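You operate a simulated robot arm through the tools that you are given. There is no shell and no other tool. Be economical: measure what you need, move in short steps, check, and stop when the job is done.

Carry out the task below with a simulated robot arm. There is one attempt and no reset: what you move stays moved.

## Task
Find the link that drops 40 mV under load and fit the CHECK plate at its cell.
Fine: lever to LOAD, step the white dial till the white meter shows it, leave it there; lever to OFF before you reach over the cells.

It is judged by the outcome, as a careful person would: the job done as asked, and still so three seconds after it is handed in. It fails if anything else is knocked over, pushed out of place, dropped, spilled or broken.

## Robot
A 6-joint arm with a two-finger parallel gripper on a trunk, on a base that drives. Base frame: it is fixed to the floor where the robot stands at the start and does not move with it; the origin is under the middle of the robot, x ahead of it, y to its left, z up; the surface under the hand at the start is at about z = 800. Units: mm, rad, N and s.
With the tool pointing down near the work surface it reaches from about 360 to 820 mm from the robot's upright axis, wherever it stands. Its first joint turns from -2.897 to 2.897 rad. Places, roughly: black arched cable (32x9x10 cm) [1100, -1900, 400]; black dial on the grey dial box [600, 100, 900]; black lever on the grey lever box [500, -200, 900]; blue bar with a knob [500, 1250, 1250]; blue cover [1250, -2250, 0]; blue driver [500, -1250, 1000]; bolt on the black post [500, -1200, 900]; bolt on the black seat [600, -1300, 900]; bolt on the red seat [600, -1200, 900]; bolt on the white post [500, -900, 900]; green bar with a knob [500, 1500, 1250]; minus bolt of cell five [500, 1500, 1200]; minus bolt of cell four [500, 1300, 1200]; minus bolt of cell six [500, 1600, 1200]; minus bolt of cell three [500, 1100, 1200]; minus bolt of cell two [500, 900, 1200]. Payload 3.91 kg.
The tool frame sits at the grasp point between the pads (the TCP): z along the fingers, y along the line on which they close. The tips reach 30 mm beyond it. The gripper opens to 110 mm. The fingers are 20 mm wide and 10 mm thick; the gripper's body (48 by 112 mm) begins 55 mm behind the TCP.
Orientation is that of the tool frame in the base frame, as a unit quaternion [w, x, y, z]. With the fingers straight down and closing along the base's y, the tool's x points along the base's -x, its y along +y and its z along -z.

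## Interface
- The arm moves only by the tool move_arm. Its argument "motion" is one flat list of numbers, 6 for each row, row after row: the shift along the tool's x, y, z in units of 100 mm (1.0 is 100 mm), then the turn, a rotation vector about the tool's x, y, z in units of 60 degrees (1.0 is 60 degrees). In form: [x, y, z, ax, ay, az, x, y, z, ax, ay, az, ...]. A call has 1 to 8 rows; each row is the pose to reach, as a shift and turn from the pose commanded when the call began, along the tool's axes at that moment. "jaw" is the finger opening in cm, from 0 to 11, set as the call begins (left out, the last holds). A call with a number of a shift or a turn outside -1 to 1 is refused whole. A row lasts 0.2 s, in which the tool goes at most 50 mm and 0.15 rad; a call with a longer step from one row to the next is refused whole, and so is a gripper value outside its range. A pose out of reach is approached as far as the arm can. The call stops where the force on the tool passes 70 N (or 10 N more than at its start, if that is more) or the arm is blocked; 0.2 s more then pass. Each finger travels about 45 mm/s and halts on what it meets, pressing with about 32 N; the grip force reading is that of the motor and also rises with nothing between the fingers. The clock runs only during rows and for 0.2 s after the last one: add rows that repeat a pose to give the fingers time. It gives the time, the measured TCP pose, the force on the tool (base axes), the opening and the grip force at its end, in the units of the frame above (readings bear some noise), with the torque about the TCP (base axes, N m) and any sound that the robot's microphone picked up, and new pictures: "show" is both (left out), scene, wrist or none.
- Cameras (640 x 400 px; columns grow to the right, rows downward): "scene" is now at [6.4, 157.4, 1593.5]; the picture's right is [0.14, -0.99, 0.00], its down [-0.67, -0.10, -0.74] and it looks along [0.73, 0.11, -0.67] (base axes); focal length 230 px, centre (320, 200). "wrist" rides on the gripper at [77, 7, -114] in the tool frame; the picture's right is [-0.09, 1.00, 0.00], its down [-0.80, -0.07, -0.59] and it looks along [-0.59, -0.05, 0.80] (tool axes); focal length 270 px, centre (320, 200). There is no depth. A picture from a camera that has moved, and an enlarged one, comes with that camera's place and axes in the base frame and with its lens.
- slide_trunk(by): slides the trunk up (or, below 0, down) by that many mm; the arm and the scene camera ride with it, the base frame stays. It gives what a move gives, with no picture.
- drive_base(legs): drives the robot by 1 to 6 legs, each [ahead, turn to the left] in mm and rad, along the robot's own axes; the way and the turn of a leg run together, so that a leg with both is an arc; at most 1500 mm and 3.142 rad a leg. The arm and the cameras ride along, it lands a little off, and it stops where it bumps. It gives what a move gives, and a new picture of the scene camera.
- head_to(pan, tilt): turns the head with the scene camera to pan (to the left, within 2.705 rad either way) and tilt (down, from -0.506 to 1.204), counted from straight ahead of the robot. It gives what a move gives, and a new picture of the scene camera.
- close_up(camera, box): a new picture of the part [left, top, right, bottom] of that camera's present view, enlarged. The clock stands still meanwhile.
- close_job(): hands the job in; it is judged then, once.

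Go step by step. Nothing tells you exact positions but the pictures and the camera data: compare them with the known pose of the tool, close in by small moves and look again before you grip or let go. The budget is 120 turns and 260 pictures, counting those below and the enlarged ones. Unless the task says otherwise, let go and move clear before handing in, and close with one line.

The tools are called after "Call:" as a command line: name --argument value ..., lists and objects as JSON in quotes. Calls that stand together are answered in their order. move_arm: Moves the arm, as the interface text tells. Its arguments: {"type":"object","properties":{"motion":{"type":"array","items":{"type":"number"}},"jaw":{"type":"number"},"show":{"type":"string","enum":["both","scene","wrist","none"]}},"required":["motion"]} The other tools are called the same way: slide_trunk (by) slides the trunk up or down; drive_base (legs) drives the base; head_to (pan, tilt) turns the head that bears the scene camera; close_up (camera, box) takes an enlarged picture of a part of a camera's view; close_job () hands the job in.

At the start:

```text
clock: 0.0
tool_pos: [347.6, -61.8, 1424.6]
tool_rot: [0.0, 0.004, 1.0, 0.0]
wrist_force: [0.3, -0.4, 0.7]
torque: [0.01, -0.01, -0.01]
width: 109.8
grip_force: 0.1
trunk travel left (down, up): [-550.0, 60.0]
robot x, y, heading: [-1.2, -5.2, -0.001]
head pan, tilt: [0.143, 0.74]
```

scene: 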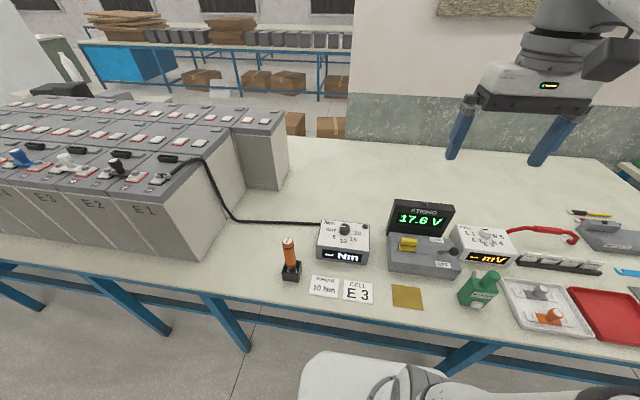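
wrist: 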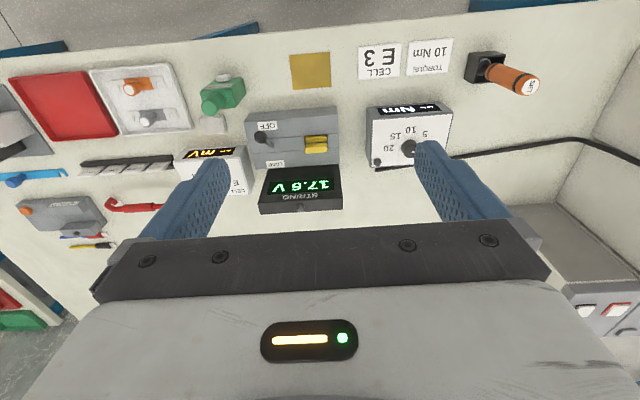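

I see a bench with the battery cells to the left, a Nm dial box, a lever/string meter box, and a white mV dial box. I'll look closer at the boxes and the cells first.

Call:
close_up --camera "scene" --box '[300, 180, 540, 330]'

Call:
close_up --camera "scene" --box '[0, 90, 240, 240]'

Call:
close_up --camera "scene" --box '[440, 190, 640, 350]'

Call:
close_up --camera "wrist" --box '[0, 40, 360, 260]'

Call:
head_to --pan -0.7 --tilt 0.74

Call:
head_to --pan 1.0 --tilt 0.6

```text
2.67 times, centred on (420, 255) of scene
camera zoom: at [6.4, 157.4, 1593.5], right [0.14, -0.99, 0.0], down [-0.67, -0.1, -0.74], along [0.73, 0.11, -0.67], focal length 613 px, centre (53, 53)
```

zoom: 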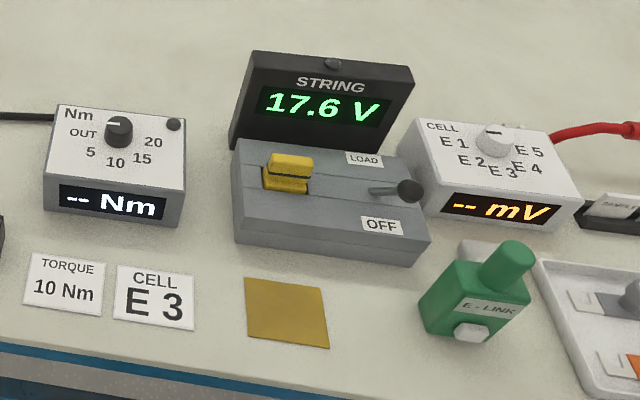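

```text
2.67 times, centred on (120, 165) of scene
camera zoom: at [6.4, 157.4, 1593.5], right [0.14, -0.99, 0.0], down [-0.67, -0.1, -0.74], along [0.73, 0.11, -0.67], focal length 613 px, centre (853, 293)
```

zoom: 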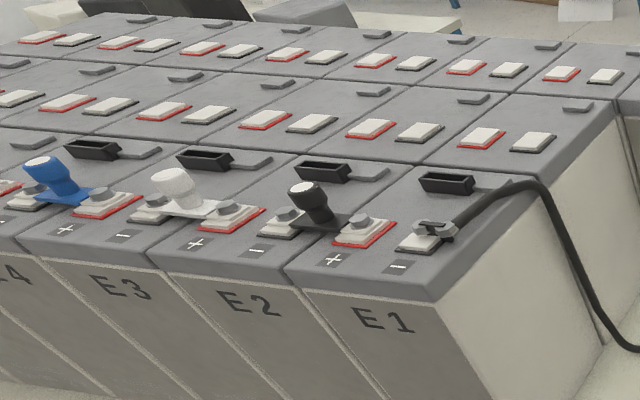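

```text
2.50 times, centred on (540, 270) of scene
camera zoom: at [6.4, 157.4, 1593.5], right [0.14, -0.99, 0.0], down [-0.67, -0.1, -0.74], along [0.73, 0.11, -0.67], focal length 575 px, centre (-230, 25)
```

zoom: 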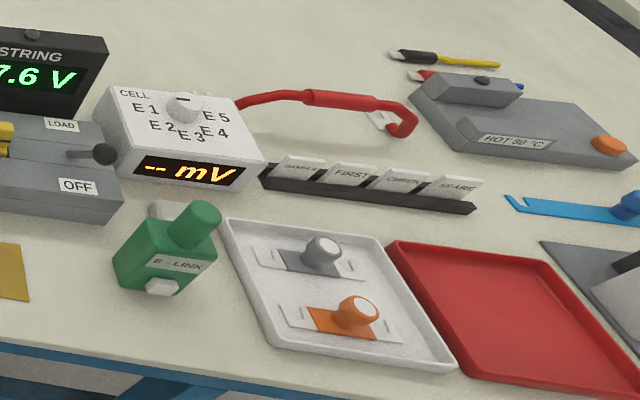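

```text
1.78 times, centred on (180, 150) of wrist
camera zoom: at [269.2, -54.9, 1537.2], right [0.1, 1.0, 0.0], down [0.8, -0.08, 0.59], along [0.59, -0.06, -0.8], focal length 480 px, centre (569, 289)
```

zoom: 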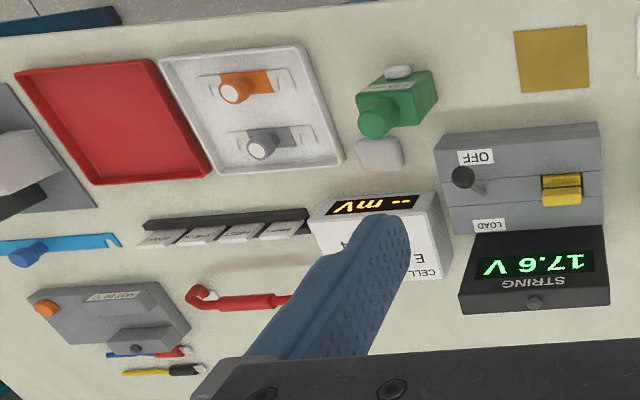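

```text
clock: 1.2
tool_pos: [346.7, -62.5, 1423.2]
tool_rot: [-0.001, 0.004, 1.0, 0.0]
wrist_force: [-0.8, -0.4, -0.7]
torque: [0.02, 0.03, -0.02]
width: 109.7
grip_force: 0.1
trunk travel left (down, up): [-550.0, 60.0]
robot x, y, heading: [-0.4, -2.7, -0.003]
head pan, tilt: [-0.7, 0.74]
camera scene: at [-12.2, 91.8, 1593.5], right [-0.64, -0.77, 0.0], down [-0.52, 0.43, -0.74], along [0.57, -0.47, -0.67], focal length 230 px, centre (320, 200)
```

scene: 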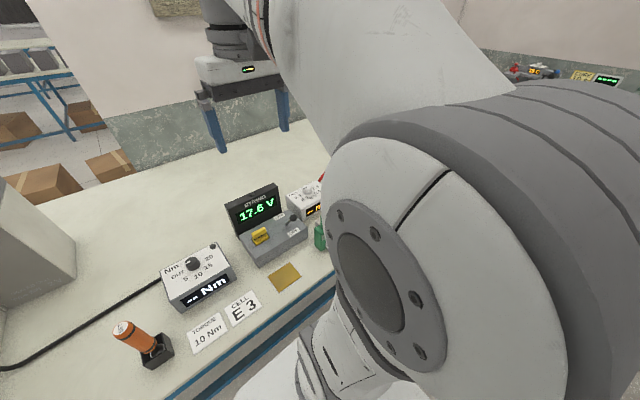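

```text
clock: 2.9
tool_pos: [346.6, -60.9, 1421.7]
tool_rot: [0.001, 0.004, 1.0, 0.0]
wrist_force: [0.1, 0.4, -0.5]
torque: [0.01, 0.02, -0.03]
width: 110.0
grip_force: 0.0
trunk travel left (down, up): [-550.0, 60.0]
robot x, y, heading: [3.5, -1.6, 0.003]
head pan, tilt: [1.0, 0.6]
camera scene: at [-28.3, 219.8, 1605.5], right [0.84, -0.54, 0.0], down [-0.31, -0.48, -0.83], along [0.45, 0.69, -0.56], focal length 230 px, centre (320, 200)
```

scene: 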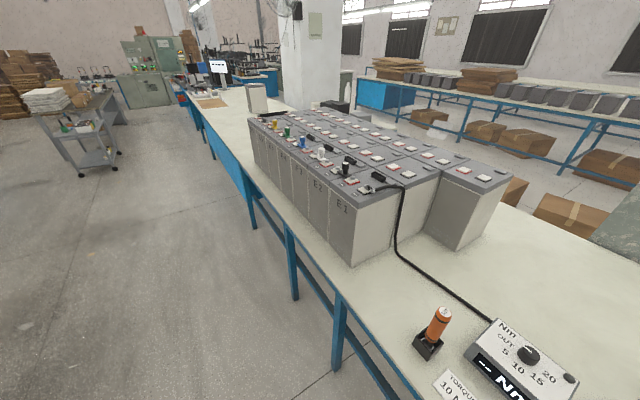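

The bench is at about z=800, the lever knob at about (512,-221,945), and the CHECK plate is third in the rack on the right. I'll point the head back, lower the trunk and bring the hand nearer to the lever.

Call:
slide_trunk --by -250

Call:
head_to --pan -0.15 --tilt 0.75

Call:
move_arm --motion '[-0.1, -0.4, 0, 0, 0, 0, -0.3, -0.8, 0, 0, 0, 0, -0.5, -1, 0, 0, 0, 0]' --show "both"

```text
clock: 5.5
tool_pos: [346.9, -61.1, 1174.4]
tool_rot: [0.0, 0.005, 1.0, 0.0]
wrist_force: [0.1, -0.6, -0.5]
torque: [0.0, -0.02, 0.0]
width: 110.0
grip_force: 0.1
trunk travel left (down, up): [-300.0, 310.0]
robot x, y, heading: [0.5, -1.7, 0.003]
head pan, tilt: [1.0, 0.6]
```

```text
clock: 6.8
tool_pos: [347.1, -61.9, 1173.4]
tool_rot: [0.001, 0.004, 1.0, 0.0]
wrist_force: [0.4, 1.0, -0.8]
torque: [-0.01, 0.02, -0.03]
width: 110.1
grip_force: 0.1
trunk travel left (down, up): [-300.0, 310.0]
robot x, y, heading: [1.4, -5.8, 0.004]
head pan, tilt: [-0.15, 0.75]
camera scene: at [5.9, 133.1, 1342.7], right [-0.15, -0.99, 0.0], down [-0.67, 0.1, -0.73], along [0.72, -0.11, -0.68], focal length 230 px, centre (320, 200)
```

scene: 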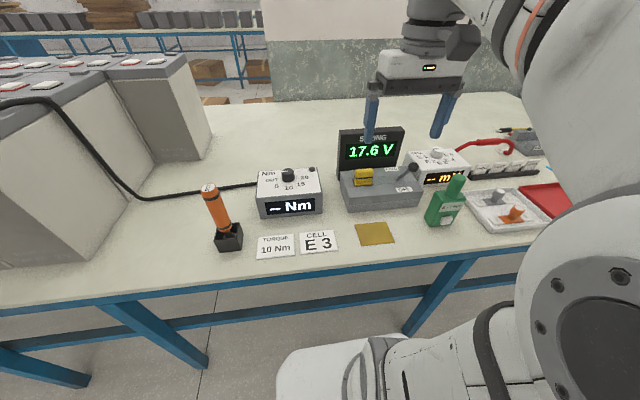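

```text
clock: 7.6
tool_pos: [396.4, -161.9, 1173.6]
tool_rot: [0.0, 0.004, 1.0, -0.001]
wrist_force: [0.5, -0.2, 0.0]
torque: [-0.04, 0.0, 0.03]
width: 110.0
grip_force: 0.0
trunk travel left (down, up): [-300.0, 310.0]
robot x, y, heading: [0.4, -7.1, 0.002]
head pan, tilt: [-0.15, 0.75]
camera scene: at [6.2, 132.8, 1342.7], right [-0.15, -0.99, 0.0], down [-0.67, 0.1, -0.73], along [0.72, -0.11, -0.68], focal length 230 px, centre (320, 200)
camera wrist: at [318.8, -155.7, 1287.4], right [0.1, 1.0, 0.0], down [0.8, -0.08, 0.59], along [0.59, -0.06, -0.8], focal length 270 px, centre (320, 200)
```

scene: 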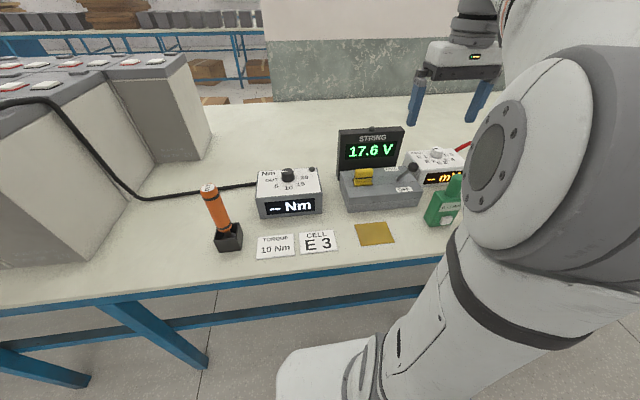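
wrist: 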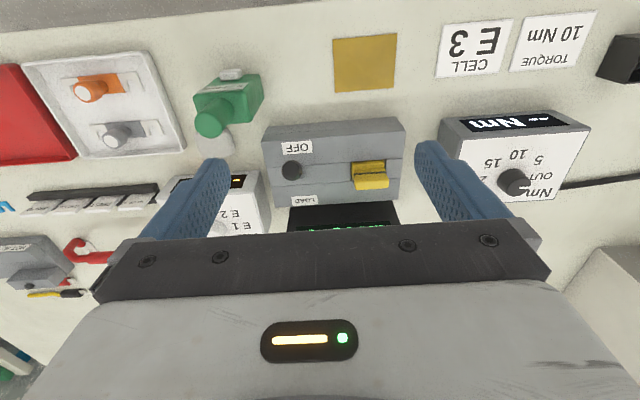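

The lever knob is around (505,-215,950). I'll zoom in for the geometry.

Call:
close_up --camera "scene" --box '[330, 120, 490, 220]'

Call:
close_up --camera "wrist" --box '[150, 60, 450, 250]'

```text
4.00 times, centred on (410, 170) of scene
camera zoom: at [6.2, 132.8, 1342.7], right [-0.15, -0.99, 0.0], down [-0.67, 0.1, -0.73], along [0.72, -0.11, -0.68], focal length 920 px, centre (-40, 320)
```

zoom: 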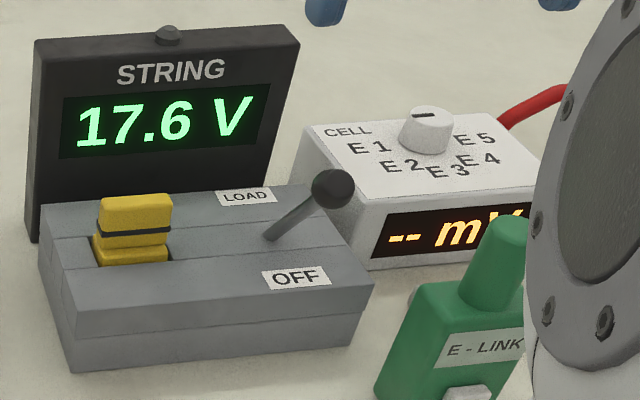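

```text
2.11 times, centred on (300, 155) of wrist
camera zoom: at [318.8, -155.7, 1287.4], right [0.1, 1.0, 0.0], down [0.8, -0.08, 0.59], along [0.59, -0.06, -0.8], focal length 569 px, centre (362, 295)
```

zoom: 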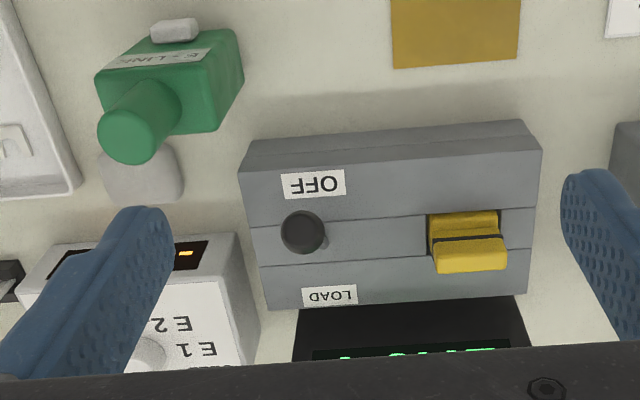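

The lever knob is at about (503,-214,957), leaning to OFF; LOAD is away from me. I'll move above the knob with the jaws part open, then look.

Call:
move_arm --motion '[-0.25, -0.13, 0.22, 0, 0, 0, -0.5, -0.26, 0.45, 0, 0, 0, -0.75, -0.39, 0.68, 0, 0, 0, -1.0, -0.52, 0.94, 0, 0, 0, -1.0, -0.52, 0.94, 0, 0, 0]' --jaw 6

```text
clock: 8.8
tool_pos: [496.0, -213.9, 1078.1]
tool_rot: [0.0, 0.005, 1.0, 0.0]
wrist_force: [-0.1, -0.2, 0.3]
torque: [0.04, -0.01, 0.0]
width: 59.9
grip_force: 0.0
trunk travel left (down, up): [-300.0, 310.0]
robot x, y, heading: [5.1, -3.9, 0.005]
head pan, tilt: [-0.15, 0.75]
camera scene: at [6.4, 132.9, 1342.7], right [-0.15, -0.99, 0.0], down [-0.67, 0.1, -0.73], along [0.72, -0.11, -0.68], focal length 230 px, centre (320, 200)
camera wrist: at [418.4, -207.9, 1193.0], right [0.1, 1.0, 0.0], down [0.8, -0.08, 0.59], along [0.59, -0.06, -0.8], focal length 270 px, centre (320, 200)
```

scene: 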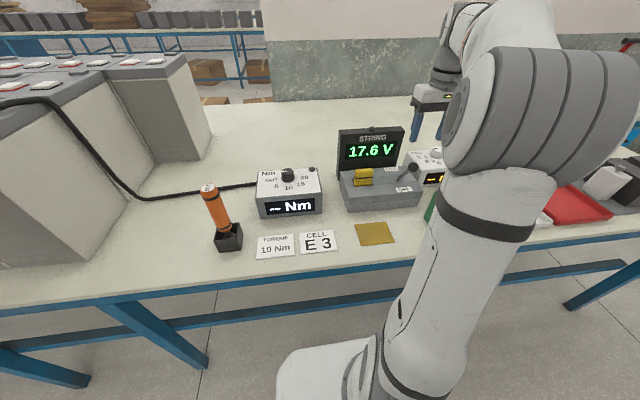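
wrist: 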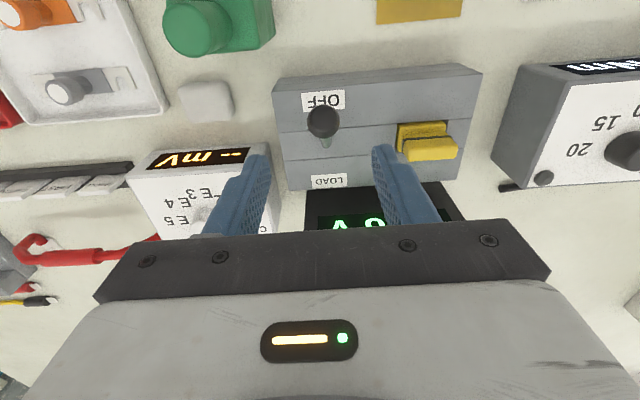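

The knob sits under the hand at about (502,-214,960). I'll descend to just above it and check.

Call:
move_arm --motion '[-0.02, 0, 0.4, 0, 0, 0, -0.04, 0, 0.75, 0, 0, 0, -0.06, 0, 1.0, 0, 0, 0, -0.06, 0, 1.0, 0, 0, 0]'

```text
clock: 9.8
tool_pos: [502.4, -214.6, 979.2]
tool_rot: [0.0, 0.004, 1.0, 0.0]
wrist_force: [0.9, -0.4, 0.4]
torque: [-0.03, 0.0, 0.01]
width: 60.2
grip_force: 0.1
trunk travel left (down, up): [-300.0, 310.0]
robot x, y, heading: [-0.9, -5.4, -0.002]
head pan, tilt: [-0.15, 0.75]
camera scene: at [6.2, 133.0, 1342.7], right [-0.15, -0.99, 0.0], down [-0.67, 0.1, -0.73], along [0.72, -0.11, -0.68], focal length 230 px, centre (320, 200)
camera wrist: at [424.4, -208.1, 1092.9], right [0.1, 1.0, 0.0], down [0.8, -0.08, 0.59], along [0.59, -0.06, -0.8], focal length 270 px, centre (320, 200)
```

scene: 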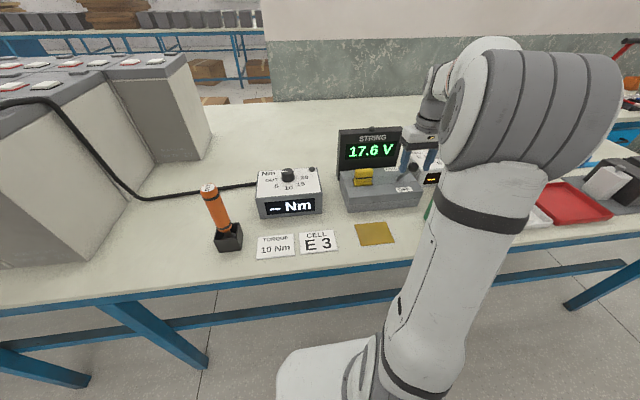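
wrist: 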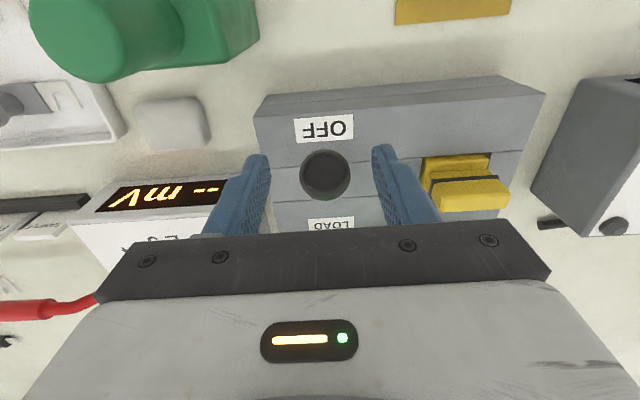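

The knob is at (501,-213,965), centered between the fingers. I descend and close on it.

Call:
move_arm --motion '[0, 0.01, 0.17, 0, 0, 0, 0, 0.01, 0.17, 0, 0, 0]' --show "none"

Call:
move_arm --motion '[0, 0, 0, 0, 0, 0, 0, 0, 0, 0, 0, 0, 0, 0, 0, 0, 0, 0]' --jaw 2

```text
clock: 10.4
tool_pos: [501.7, -213.7, 962.3]
tool_rot: [0.0, 0.004, 1.0, 0.0]
wrist_force: [0.8, -0.4, 0.0]
torque: [0.01, 0.02, 0.01]
width: 59.7
grip_force: 0.0
trunk travel left (down, up): [-300.0, 310.0]
robot x, y, heading: [4.0, -4.0, 0.003]
head pan, tilt: [-0.15, 0.75]
```

```text
clock: 11.2
tool_pos: [501.4, -212.6, 963.6]
tool_rot: [0.0, 0.004, 1.0, 0.0]
wrist_force: [-0.4, 8.6, -0.7]
torque: [0.09, 0.04, 0.06]
width: 31.1
grip_force: 43.8
trunk travel left (down, up): [-300.0, 310.0]
robot x, y, heading: [1.6, -2.8, 0.004]
head pan, tilt: [-0.15, 0.75]
camera scene: at [6.1, 134.0, 1342.5], right [-0.15, -0.99, 0.0], down [-0.67, 0.1, -0.73], along [0.72, -0.11, -0.68], focal length 230 px, centre (320, 200)
camera wrist: at [424.2, -205.7, 1076.1], right [0.1, 1.0, 0.0], down [0.8, -0.08, 0.59], along [0.59, -0.06, -0.8], focal length 270 px, centre (320, 200)
```

scene: 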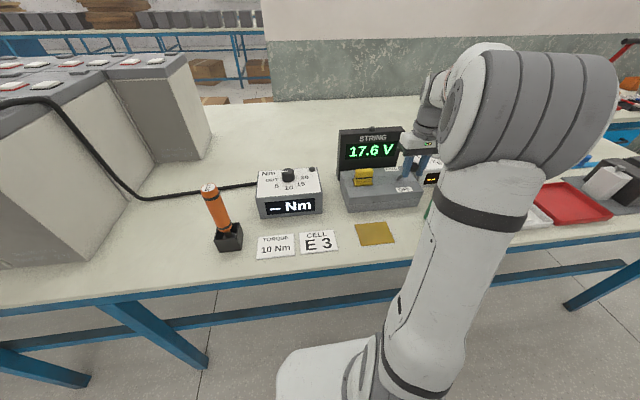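
wrist: 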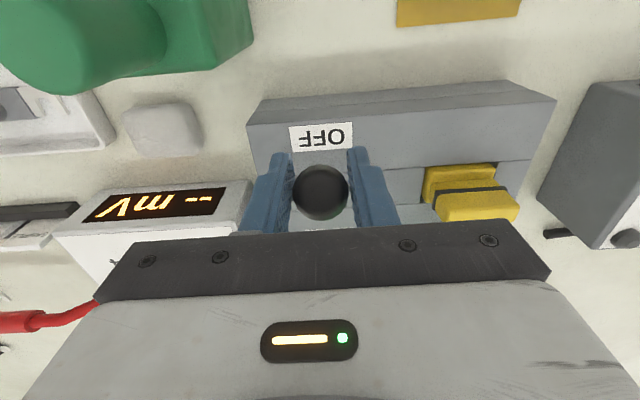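

Knob gripped (31 mm). I move it along its arc towards LOAD, the first half, and check the forces.

Call:
move_arm --motion '[-0.1, 0, -0.06, 0, 0, 0, -0.21, 0, -0.11, 0, 0, 0, -0.32, 0, -0.14, 0, 0, 0, -0.44, 0, -0.16, 0, 0, 0]' --show "none"

```text
clock: 12.2
tool_pos: [545.1, -213.1, 979.5]
tool_rot: [0.001, 0.004, 1.0, 0.0]
wrist_force: [-8.6, 11.4, 4.2]
torque: [0.03, 0.85, -0.02]
width: 31.4
grip_force: 44.8
trunk travel left (down, up): [-300.0, 310.0]
robot x, y, heading: [-2.5, -8.5, 0.002]
head pan, tilt: [-0.15, 0.75]
```

Call:
move_arm --motion '[-0.12, 0, -0.01, 0, 0, 0, -0.24, 0, 0.0, 0, 0, 0, -0.36, 0, 0.03, 0, 0, 0, -0.46, 0, 0.07, 0, 0, 0, -0.56, 0, 0.12, 0, 0, 0]' --show "both"

```text
clock: 13.4
tool_pos: [602.1, -214.7, 963.5]
tool_rot: [-0.002, 0.004, 1.0, 0.0]
wrist_force: [-0.6, 0.5, -0.4]
torque: [0.0, 0.0, -0.01]
width: 20.7
grip_force: 0.3
trunk travel left (down, up): [-300.0, 310.0]
robot x, y, heading: [2.3, -4.8, -0.0]
head pan, tilt: [-0.15, 0.75]
camera scene: at [6.9, 132.8, 1342.2], right [-0.15, -0.99, 0.0], down [-0.67, 0.1, -0.73], along [0.72, -0.11, -0.68], focal length 230 px, centre (320, 200)
camera wrist: at [525.0, -208.4, 1077.6], right [0.1, 1.0, 0.0], down [0.8, -0.08, 0.59], along [0.59, -0.06, -0.81], focal length 270 px, centre (320, 200)
```

scene: 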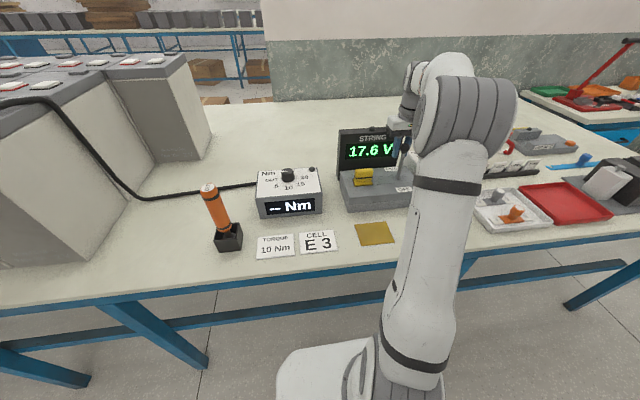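
wrist: 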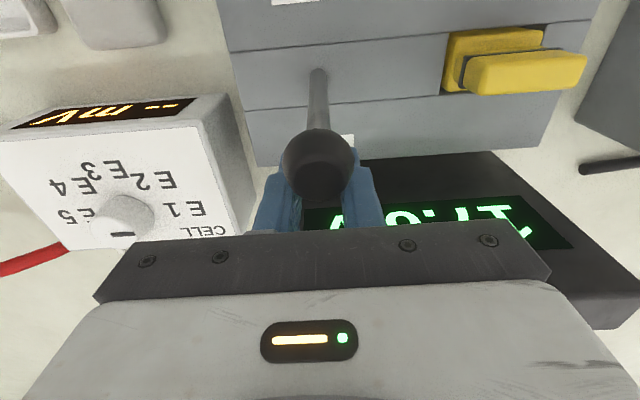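

The knob slipped out of the pads past centre, at about x=576. I'll lift, go behind it with closed fingers and push it the rest of the way.

Call:
move_arm --motion '[0, 0, -0.4, 0, 0, 0, 0, 0, -0.65, 0, 0, 0, 0.4, 0, -0.65, 0, 0, 0, 0.8, 0, -0.65, 0, 0, 0, 0.8, 0, -0.3, 0, 0, 0, 0.8, 0, 0.0, 0, 0, 0]' --jaw 0

```text
clock: 14.8
tool_pos: [521.3, -214.0, 965.7]
tool_rot: [0.0, 0.005, 1.0, 0.0]
wrist_force: [0.0, 0.3, 0.5]
torque: [0.0, 0.0, -0.01]
width: 0.1
grip_force: 32.0
trunk travel left (down, up): [-300.0, 310.0]
robot x, y, heading: [-4.3, -7.5, -0.0]
head pan, tilt: [-0.15, 0.75]
camera scene: at [6.5, 133.0, 1342.7], right [-0.15, -0.99, 0.0], down [-0.67, 0.1, -0.73], along [0.72, -0.11, -0.68], focal length 230 px, centre (320, 200)
camera wrist: at [444.4, -207.8, 1079.9], right [0.1, 1.0, 0.0], down [0.8, -0.08, 0.59], along [0.59, -0.06, -0.8], focal length 270 px, centre (320, 200)
```

scene: 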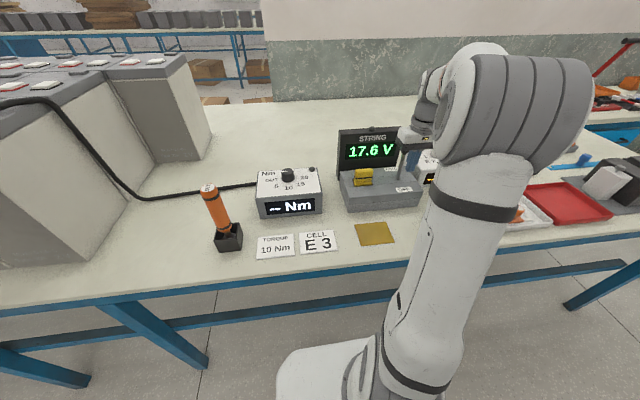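
wrist: 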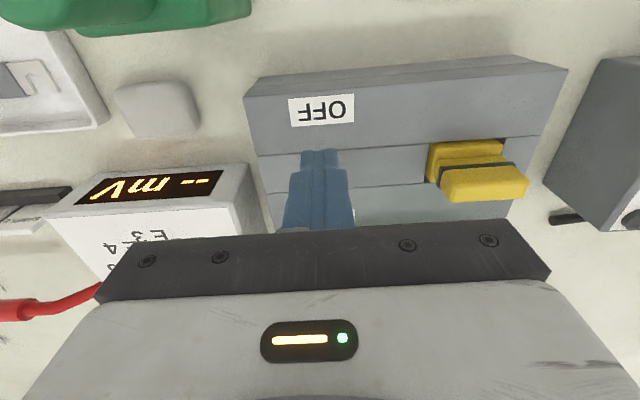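

Fingers are behind the lever now. Push forward.

Call:
move_arm --motion '[-0.2, 0, 0, 0, 0, 0, -0.35, 0, 0, 0, 0, 0, -0.45, 0, 0, 0, 0, 0, -0.55, 0, 0, 0, 0, 0, -0.63, 0, 0, 0, 0, 0]'

Call:
close_up --camera "scene" --box '[330, 110, 490, 210]'

```text
clock: 16.0
tool_pos: [584.5, -215.8, 967.1]
tool_rot: [-0.001, 0.004, 1.0, 0.0]
wrist_force: [0.0, -1.0, 0.4]
torque: [0.03, -0.01, 0.04]
width: 0.0
grip_force: 32.0
trunk travel left (down, up): [-300.0, 310.0]
robot x, y, heading: [0.6, -6.8, 0.001]
head pan, tilt: [-0.15, 0.75]
camera scene: at [6.2, 133.1, 1342.6], right [-0.15, -0.99, 0.0], down [-0.67, 0.1, -0.73], along [0.72, -0.11, -0.68], focal length 230 px, centre (320, 200)
camera wrist: at [507.1, -208.1, 1080.3], right [0.1, 1.0, 0.0], down [0.8, -0.08, 0.59], along [0.59, -0.06, -0.8], focal length 270 px, centre (320, 200)
```

scene: 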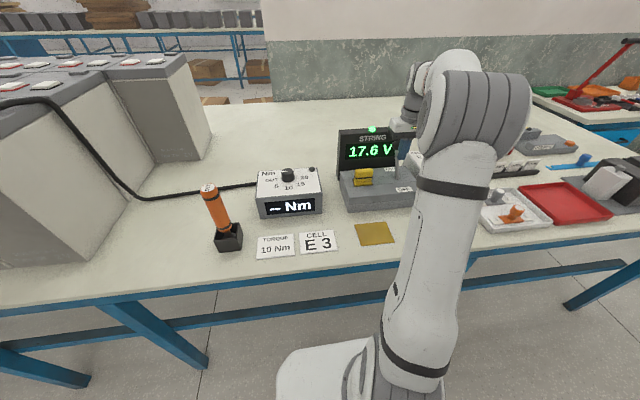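
wrist: 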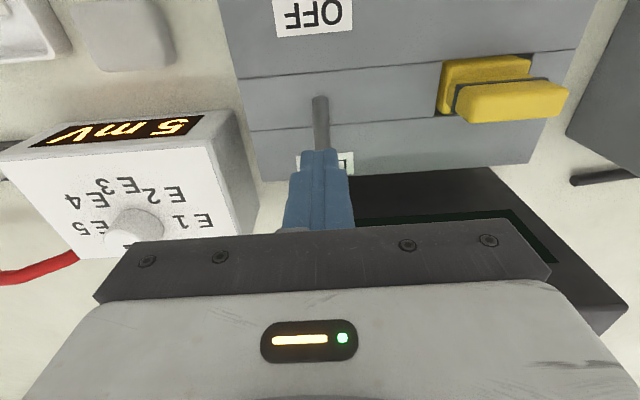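

```text
4.00 times, centred on (410, 160) of scene
camera zoom: at [6.2, 133.1, 1342.6], right [-0.15, -0.99, 0.0], down [-0.67, 0.1, -0.73], along [0.72, -0.11, -0.68], focal length 920 px, centre (-40, 360)
```

zoom: 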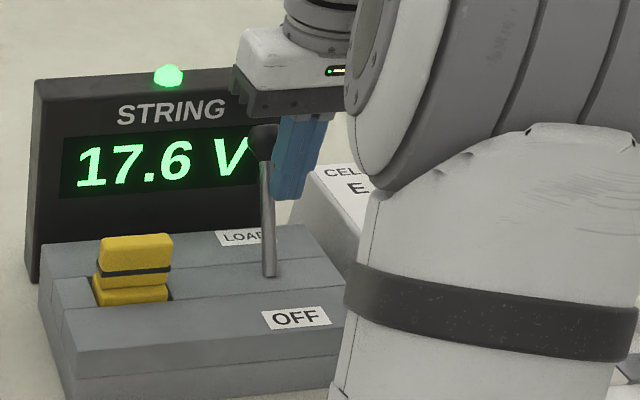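

LOAD is on (green lamp) and the white meter reads 5 mV at the present position. Next I lift away and move over the white dial box.

Call:
move_arm --motion '[0.1, 0, -0.4, 0, 0, 0, 0.1, 0, -0.8, 0, 0, 0, 0.1, -0.4, -1.0, 0, 0, 0, 0.1, -0.8, -1, 0, 0, 0, 0.1, -1, -1, 0, 0, 0]' --jaw 6 --show "none"

Call:
move_arm --motion '[0.1, -0.3, 0, 0, 0, 0, 0.2, -0.6, 0.0, 0, 0, 0, 0.2, -0.6, 0.0, 0, 0, 0]'

```text
clock: 17.2
tool_pos: [574.7, -315.4, 1067.0]
tool_rot: [0.0, 0.004, 1.0, -0.001]
wrist_force: [-0.1, -0.2, 0.4]
torque: [0.03, -0.01, -0.02]
width: 59.9
grip_force: 0.1
trunk travel left (down, up): [-300.0, 310.0]
robot x, y, heading: [0.4, -7.3, 0.004]
head pan, tilt: [-0.15, 0.75]
```

```text
clock: 18.0
tool_pos: [553.9, -373.9, 1066.6]
tool_rot: [-0.001, 0.004, 1.0, 0.0]
wrist_force: [0.1, 0.4, -1.4]
torque: [-0.04, 0.01, -0.02]
width: 59.7
grip_force: 0.0
trunk travel left (down, up): [-300.0, 310.0]
robot x, y, heading: [1.4, -7.2, -0.002]
head pan, tilt: [-0.15, 0.75]
camera scene: at [6.1, 132.7, 1342.7], right [-0.15, -0.99, 0.0], down [-0.67, 0.1, -0.73], along [0.72, -0.11, -0.68], focal length 230 px, centre (320, 200)
camera wrist: at [476.2, -367.2, 1179.9], right [0.1, 1.0, 0.0], down [0.8, -0.08, 0.59], along [0.59, -0.06, -0.8], focal length 270 px, centre (320, 200)
```

scene: 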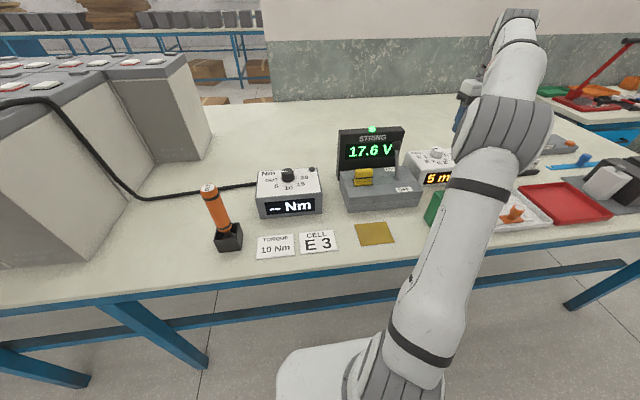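
wrist: 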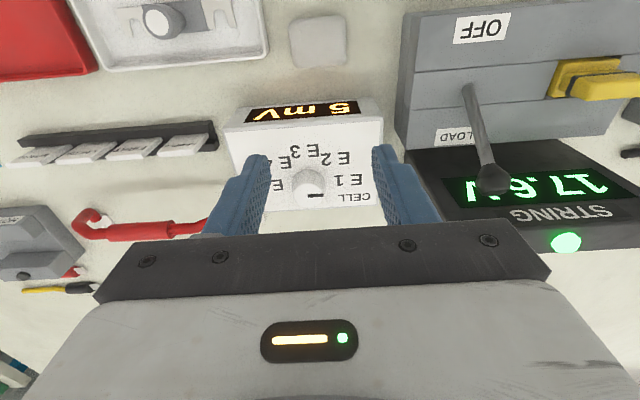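

Call:
close_up --camera "wrist" --box '[210, 90, 410, 215]'

Call:
close_up --camera "scene" --box '[390, 130, 486, 190]'

```text
3.20 times, centred on (310, 152) of wrist
camera zoom: at [476.2, -367.2, 1179.9], right [0.1, 1.0, 0.0], down [0.8, -0.08, 0.59], along [0.59, -0.06, -0.8], focal length 865 px, centre (352, 352)
```

zoom: 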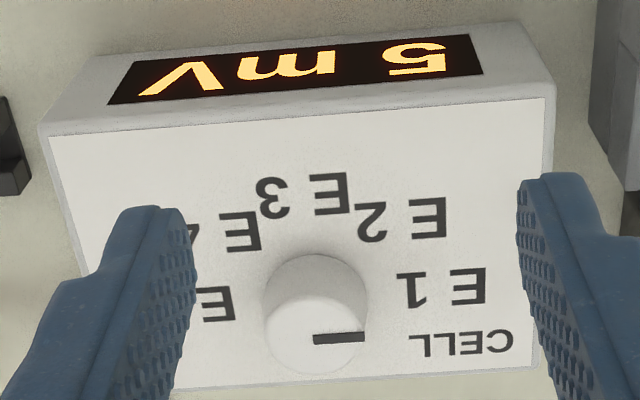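

```text
6.67 times, centred on (438, 160) of scene
camera zoom: at [6.1, 132.7, 1342.7], right [-0.15, -0.99, 0.0], down [-0.67, 0.1, -0.73], along [0.72, -0.11, -0.68], focal length 1533 px, centre (-467, 467)
```

zoom: 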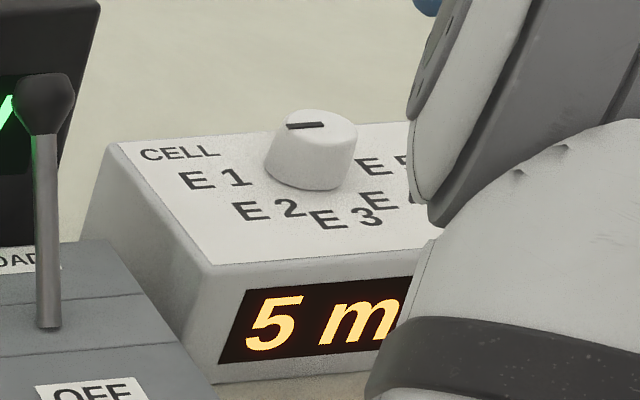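

The dial points to E1 and shows 5 mV. The knob top is at about (660,-398,915), and stepping to E2…E5 is counter‑clockwise. I move above it.

Call:
move_arm --motion '[-0.33, -0.08, 0.15, 0, 0, 0, -0.66, -0.16, 0.35, 0, 0, 0, -1.0, -0.24, 0.6, 0, 0, 0, -1.0, -0.24, 0.6, 0, 0, 0]'

```text
clock: 19.0
tool_pos: [642.1, -391.6, 1000.1]
tool_rot: [-0.001, 0.005, 1.0, 0.0]
wrist_force: [0.6, 0.2, -0.1]
torque: [0.0, -0.01, 0.0]
width: 59.9
grip_force: 0.1
out of reach, approached as far as the arm can: row 3, 4
trunk travel left (down, up): [-300.0, 310.0]
robot x, y, heading: [1.8, -5.5, 0.002]
head pan, tilt: [-0.15, 0.75]
camera scene: at [5.9, 133.5, 1342.6], right [-0.15, -0.99, 0.0], down [-0.67, 0.1, -0.73], along [0.72, -0.11, -0.68], focal length 230 px, centre (320, 200)
camera wrist: at [565.2, -384.5, 1114.6], right [0.1, 1.0, 0.0], down [0.8, -0.08, 0.59], along [0.59, -0.06, -0.8], focal length 270 px, centre (320, 200)
```

scene: 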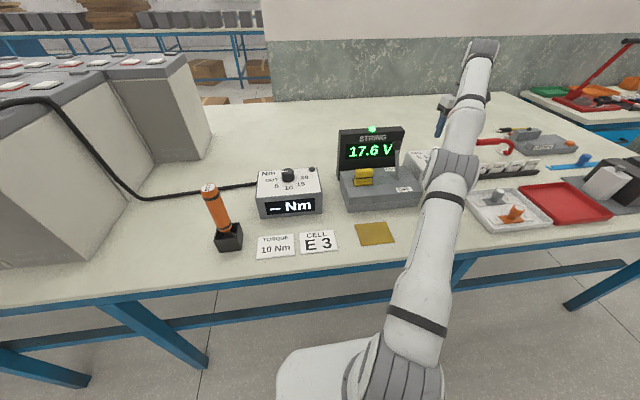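
wrist: 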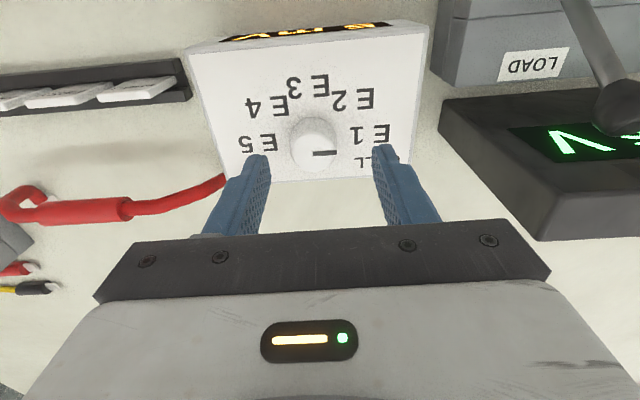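

The reach ends here at this height; it should grow lower down. I'll try going lower above the knob.

Call:
move_arm --motion '[0.0, -0.0, 0.2, 0, 0, 0, -0.07, -0.04, 0.4, 0, 0, 0, -0.18, -0.06, 0.5, 0, 0, 0]'

```text
clock: 19.8
tool_pos: [661.2, -398.6, 950.6]
tool_rot: [-0.001, 0.005, 1.0, 0.001]
wrist_force: [0.3, -1.0, -0.3]
torque: [-0.01, -0.01, 0.01]
width: 59.8
grip_force: 0.0
out of reach, approached as far as the arm can: row 1, 2
trunk travel left (down, up): [-300.0, 310.0]
robot x, y, heading: [-2.2, -4.0, -0.0]
head pan, tilt: [-0.15, 0.75]
camera scene: at [6.4, 133.1, 1342.6], right [-0.15, -0.99, 0.0], down [-0.67, 0.1, -0.73], along [0.72, -0.11, -0.68], focal length 230 px, centre (320, 200)
camera wrist: at [583.8, -391.6, 1064.3], right [0.1, 1.0, 0.0], down [0.8, -0.08, 0.59], along [0.59, -0.06, -0.81], focal length 270 px, centre (320, 200)
```

scene: 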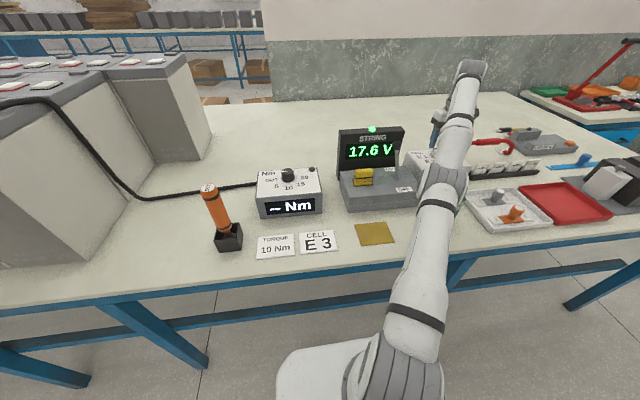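
wrist: 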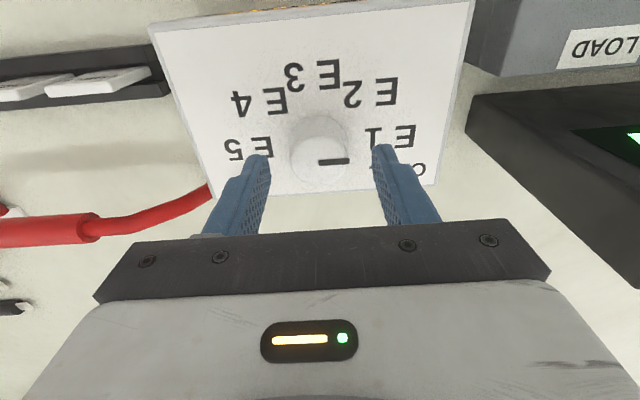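

The knob is at about (658,-400,917), centered below the fingers. I descend to TCP z≈930 and grip.

Call:
move_arm --motion '[0.02, -0.01, 0.1, 0, 0, 0, 0.03, -0.01, 0.2, 0, 0, 0]' --show "none"

Call:
move_arm --motion '[0, 0, 0, 0, 0, 0, 0, 0, 0, 0, 0, 0, 0, 0, 0, 0, 0, 0]' --jaw 2.5

```text
clock: 20.4
tool_pos: [663.7, -402.9, 939.3]
tool_rot: [-0.001, 0.004, 1.0, 0.002]
wrist_force: [0.1, -0.7, 0.2]
torque: [0.0, -0.01, 0.0]
width: 60.0
grip_force: 0.1
out of reach, approached as far as the arm can: row 1, 2
trunk travel left (down, up): [-300.0, 310.0]
robot x, y, heading: [-3.3, -5.5, 0.006]
head pan, tilt: [-0.15, 0.75]
```

```text
clock: 21.2
tool_pos: [664.0, -399.1, 937.8]
tool_rot: [-0.001, 0.003, 1.0, 0.002]
wrist_force: [-4.0, 20.3, -4.6]
torque: [0.88, 0.31, 0.19]
width: 37.7
grip_force: 45.1
trunk travel left (down, up): [-300.0, 310.0]
robot x, y, heading: [0.3, -8.6, 0.002]
head pan, tilt: [-0.15, 0.75]
camera scene: at [6.2, 135.0, 1342.4], right [-0.15, -0.99, 0.0], down [-0.67, 0.1, -0.73], along [0.72, -0.11, -0.68], focal length 230 px, centre (320, 200)
camera wrist: at [587.1, -393.7, 1052.2], right [0.09, 1.0, 0.0], down [0.8, -0.08, 0.59], along [0.59, -0.05, -0.81], focal length 270 px, centre (320, 200)
```

scene: 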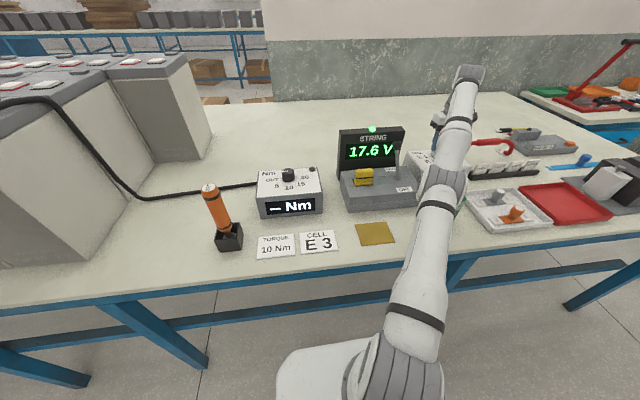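
wrist: 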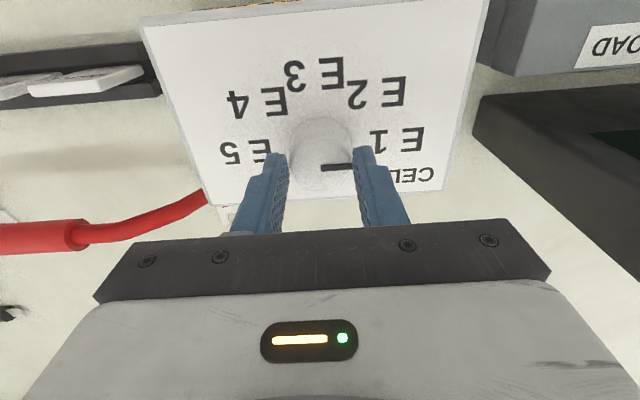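

The knob is gripped (38 mm). I turn it counter‑clockwise about 45° to step one position.

Call:
move_arm --motion '[0.03, 0, 0, 0, 0, -0.12, 0.03, 0, 0, 0, 0, -0.25, 0.03, 0, 0, 0, 0, -0.38, 0.03, 0, 0, 0, 0, -0.51, 0.03, 0, 0, 0, 0, -0.64, 0.03, 0, 0, 0, 0, -0.75]'

```text
clock: 22.6
tool_pos: [665.1, -404.0, 938.2]
tool_rot: [-0.001, -0.38, 0.925, -0.001]
wrist_force: [17.5, 15.9, -5.3]
torque: [0.25, -0.46, 0.01]
width: 37.6
grip_force: 45.4
trunk travel left (down, up): [-300.0, 310.0]
robot x, y, heading: [-1.4, -6.3, 0.002]
head pan, tilt: [-0.15, 0.75]
camera scene: at [8.7, 134.5, 1342.5], right [-0.15, -0.99, 0.0], down [-0.68, 0.1, -0.73], along [0.72, -0.11, -0.68], focal length 230 px, centre (320, 200)
camera wrist: at [605.3, -452.6, 1052.1], right [-0.64, 0.77, 0.0], down [0.62, 0.51, 0.59], along [0.46, 0.38, -0.81], focal length 270 px, centre (320, 200)
```

scene: 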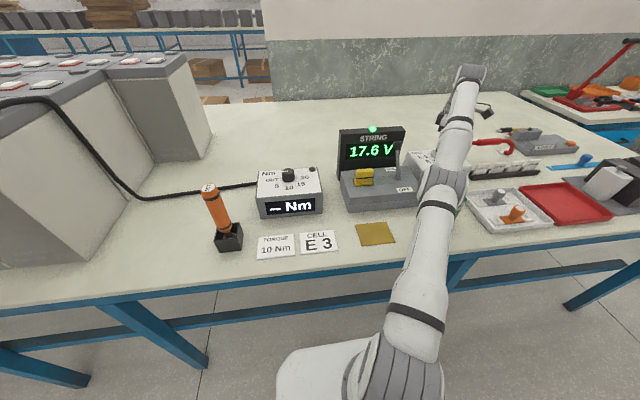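
wrist: 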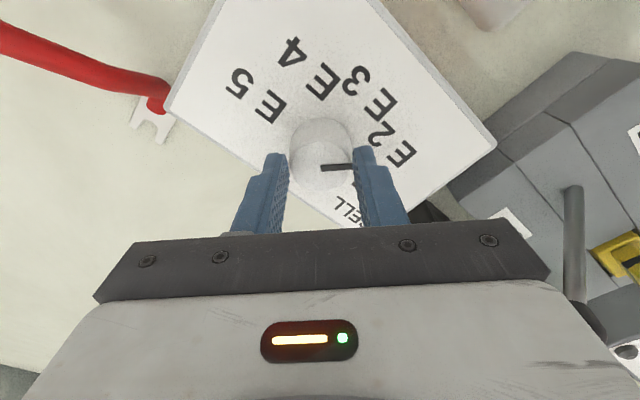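

The knob turned with the gripper. I release, lift, turn back and look at the meter.

Call:
move_arm --motion '[0, 0, 0, 0, 0, 0, 0, 0, 0, 0, 0, 0, 0, 0, -0.35, 0, 0, 0]' --jaw 6 --show "none"

Call:
move_arm --motion '[0.1, 0.1, -0.1, 0, 0, 0.12, 0.2, 0.2, -0.1, 0, 0, 0.25, 0.3, 0.3, -0.2, 0, 0, 0.38, 0.4, 0.4, -0.2, 0, 0, 0.51, 0.5, 0.5, -0.2, 0, 0, 0.64, 0.5, 0.5, -0.2, 0, 0, 0.75]' --show "wrist"

```text
clock: 23.4
tool_pos: [655.0, -398.9, 967.1]
tool_rot: [-0.002, -0.379, 0.925, 0.001]
wrist_force: [0.2, -0.9, -0.1]
torque: [0.01, 0.06, 0.02]
width: 59.9
grip_force: 0.0
out of reach, approached as far as the arm can: row 3
trunk travel left (down, up): [-300.0, 310.0]
robot x, y, heading: [-2.6, -3.2, 0.005]
head pan, tilt: [-0.15, 0.75]
```

```text
clock: 24.8
tool_pos: [613.0, -422.0, 1004.5]
tool_rot: [-0.004, 0.005, 1.0, 0.003]
wrist_force: [0.4, 0.2, 0.3]
torque: [0.0, -0.01, 0.0]
width: 59.9
grip_force: 0.1
out of reach, approached as far as the arm can: row 1, 2, 3, 4, 5, 6
trunk travel left (down, up): [-300.0, 310.0]
robot x, y, heading: [3.3, -5.5, 0.0]
head pan, tilt: [-0.15, 0.75]
camera wrist: at [537.1, -415.2, 1119.5], right [0.1, 1.0, 0.01], down [0.81, -0.08, 0.59], along [0.58, -0.05, -0.81], focal length 270 px, centre (320, 200)
```

wrist: 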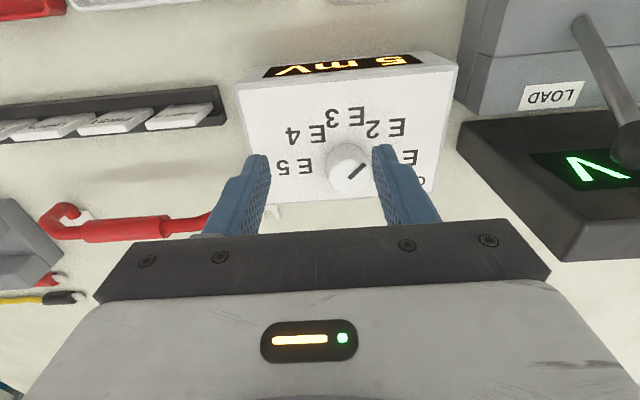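

Call:
close_up --camera "wrist" --box '[230, 40, 470, 190]'

```text
2.67 times, centred on (350, 115) of wrist
camera zoom: at [537.1, -415.2, 1119.5], right [0.1, 1.0, 0.01], down [0.81, -0.08, 0.59], along [0.58, -0.05, -0.81], focal length 721 px, centre (240, 427)
```

zoom: 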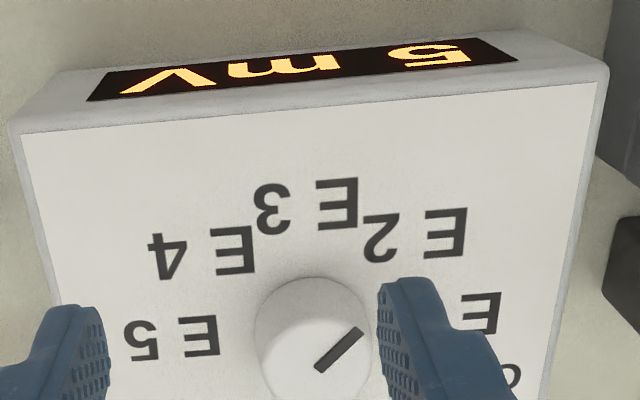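

The knob now points to E2 and the meter reads 5 mV there too. This spot is at the edge of reach, so I'll raise the trunk and shift the robot about 255 mm to its right with a back‑and‑forth drive.

Call:
slide_trunk --by 150

Call:
drive_base --legs '[[0, 0.6], [-450, 0], [0, -0.6], [365, 0]]'

```text
clock: 26.6
tool_pos: [612.7, -422.5, 1155.5]
tool_rot: [-0.004, 0.004, 1.0, 0.003]
wrist_force: [-0.3, 0.2, -0.5]
torque: [-0.03, 0.04, -0.04]
width: 59.9
grip_force: 0.0
trunk travel left (down, up): [-450.0, 160.0]
robot x, y, heading: [-0.7, -6.1, 0.002]
head pan, tilt: [-0.15, 0.75]
```

```text
clock: 33.5
tool_pos: [334.7, -680.2, 1158.1]
tool_rot: [0.0, 0.007, 1.0, 0.0]
wrist_force: [-0.2, -0.1, 0.2]
torque: [0.01, -0.05, 0.03]
width: 60.0
grip_force: 0.0
trunk travel left (down, up): [-450.0, 160.0]
robot x, y, heading: [-269.2, -251.8, -0.034]
head pan, tilt: [-0.15, 0.75]
stopped in leg 4: the robot was blocked; the commanded pose is now the measured one
camera scene: at [-263.7, -114.3, 1492.7], right [-0.19, -0.98, 0.0], down [-0.67, 0.13, -0.73], along [0.72, -0.14, -0.68], focal length 230 px, centre (320, 200)
```

scene: 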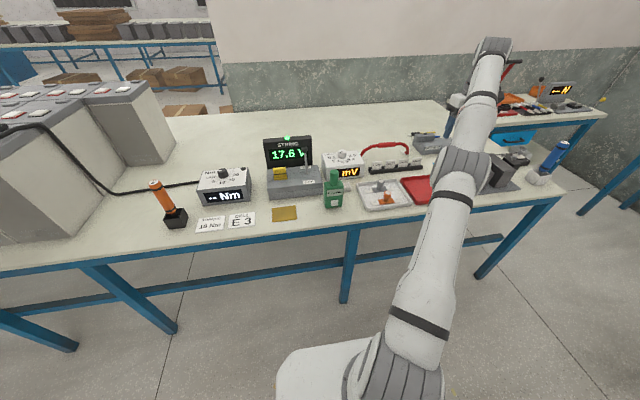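

The robot was blocked at x=-269. I'll look down to see what stopped it.

Call:
head_to --pan -0.1 --tilt 1.2

Call:
head_to --pan 0.8 --tilt 1.1

```text
clock: 34.4
tool_pos: [337.7, -681.0, 1157.1]
tool_rot: [0.0, 0.007, 1.0, 0.0]
wrist_force: [-0.4, 0.5, 0.6]
torque: [-0.01, 0.02, 0.03]
width: 60.0
grip_force: 0.1
trunk travel left (down, up): [-450.0, 160.0]
robot x, y, heading: [-275.0, -252.0, -0.033]
head pan, tilt: [-0.099, 1.201]
camera scene: at [-288.1, -106.2, 1461.0], right [-0.14, -0.99, 0.0], down [-0.92, 0.13, -0.36], along [0.36, -0.05, -0.93], focal length 230 px, centre (320, 200)
```

scene: 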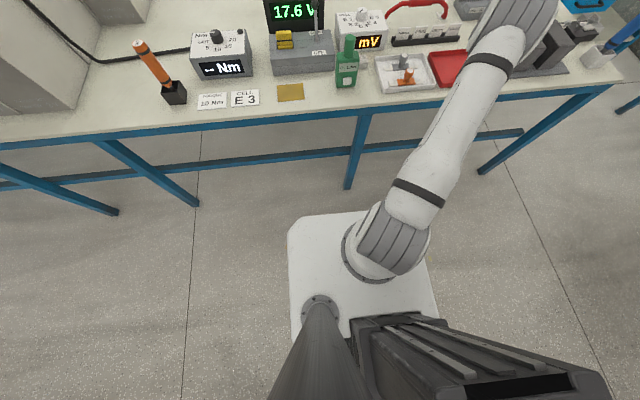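

```text
clock: 35.6
tool_pos: [336.9, -680.0, 1156.5]
tool_rot: [-0.001, 0.006, 1.0, 0.001]
wrist_force: [0.6, 0.5, 0.4]
torque: [-0.01, 0.0, -0.01]
width: 59.9
grip_force: 0.1
trunk travel left (down, up): [-450.0, 160.0]
robot x, y, heading: [-277.9, -248.6, -0.035]
head pan, tilt: [0.799, 1.1]
camera scene: at [-298.0, -55.0, 1466.9], right [0.69, -0.72, 0.0], down [-0.64, -0.62, -0.45], along [0.33, 0.31, -0.89], focal length 230 px, centre (320, 200)
```

scene: 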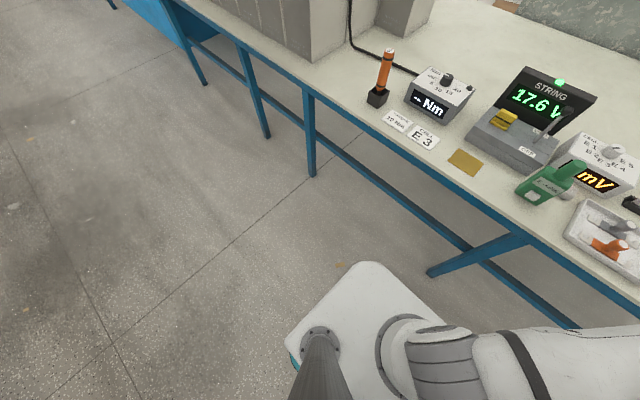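

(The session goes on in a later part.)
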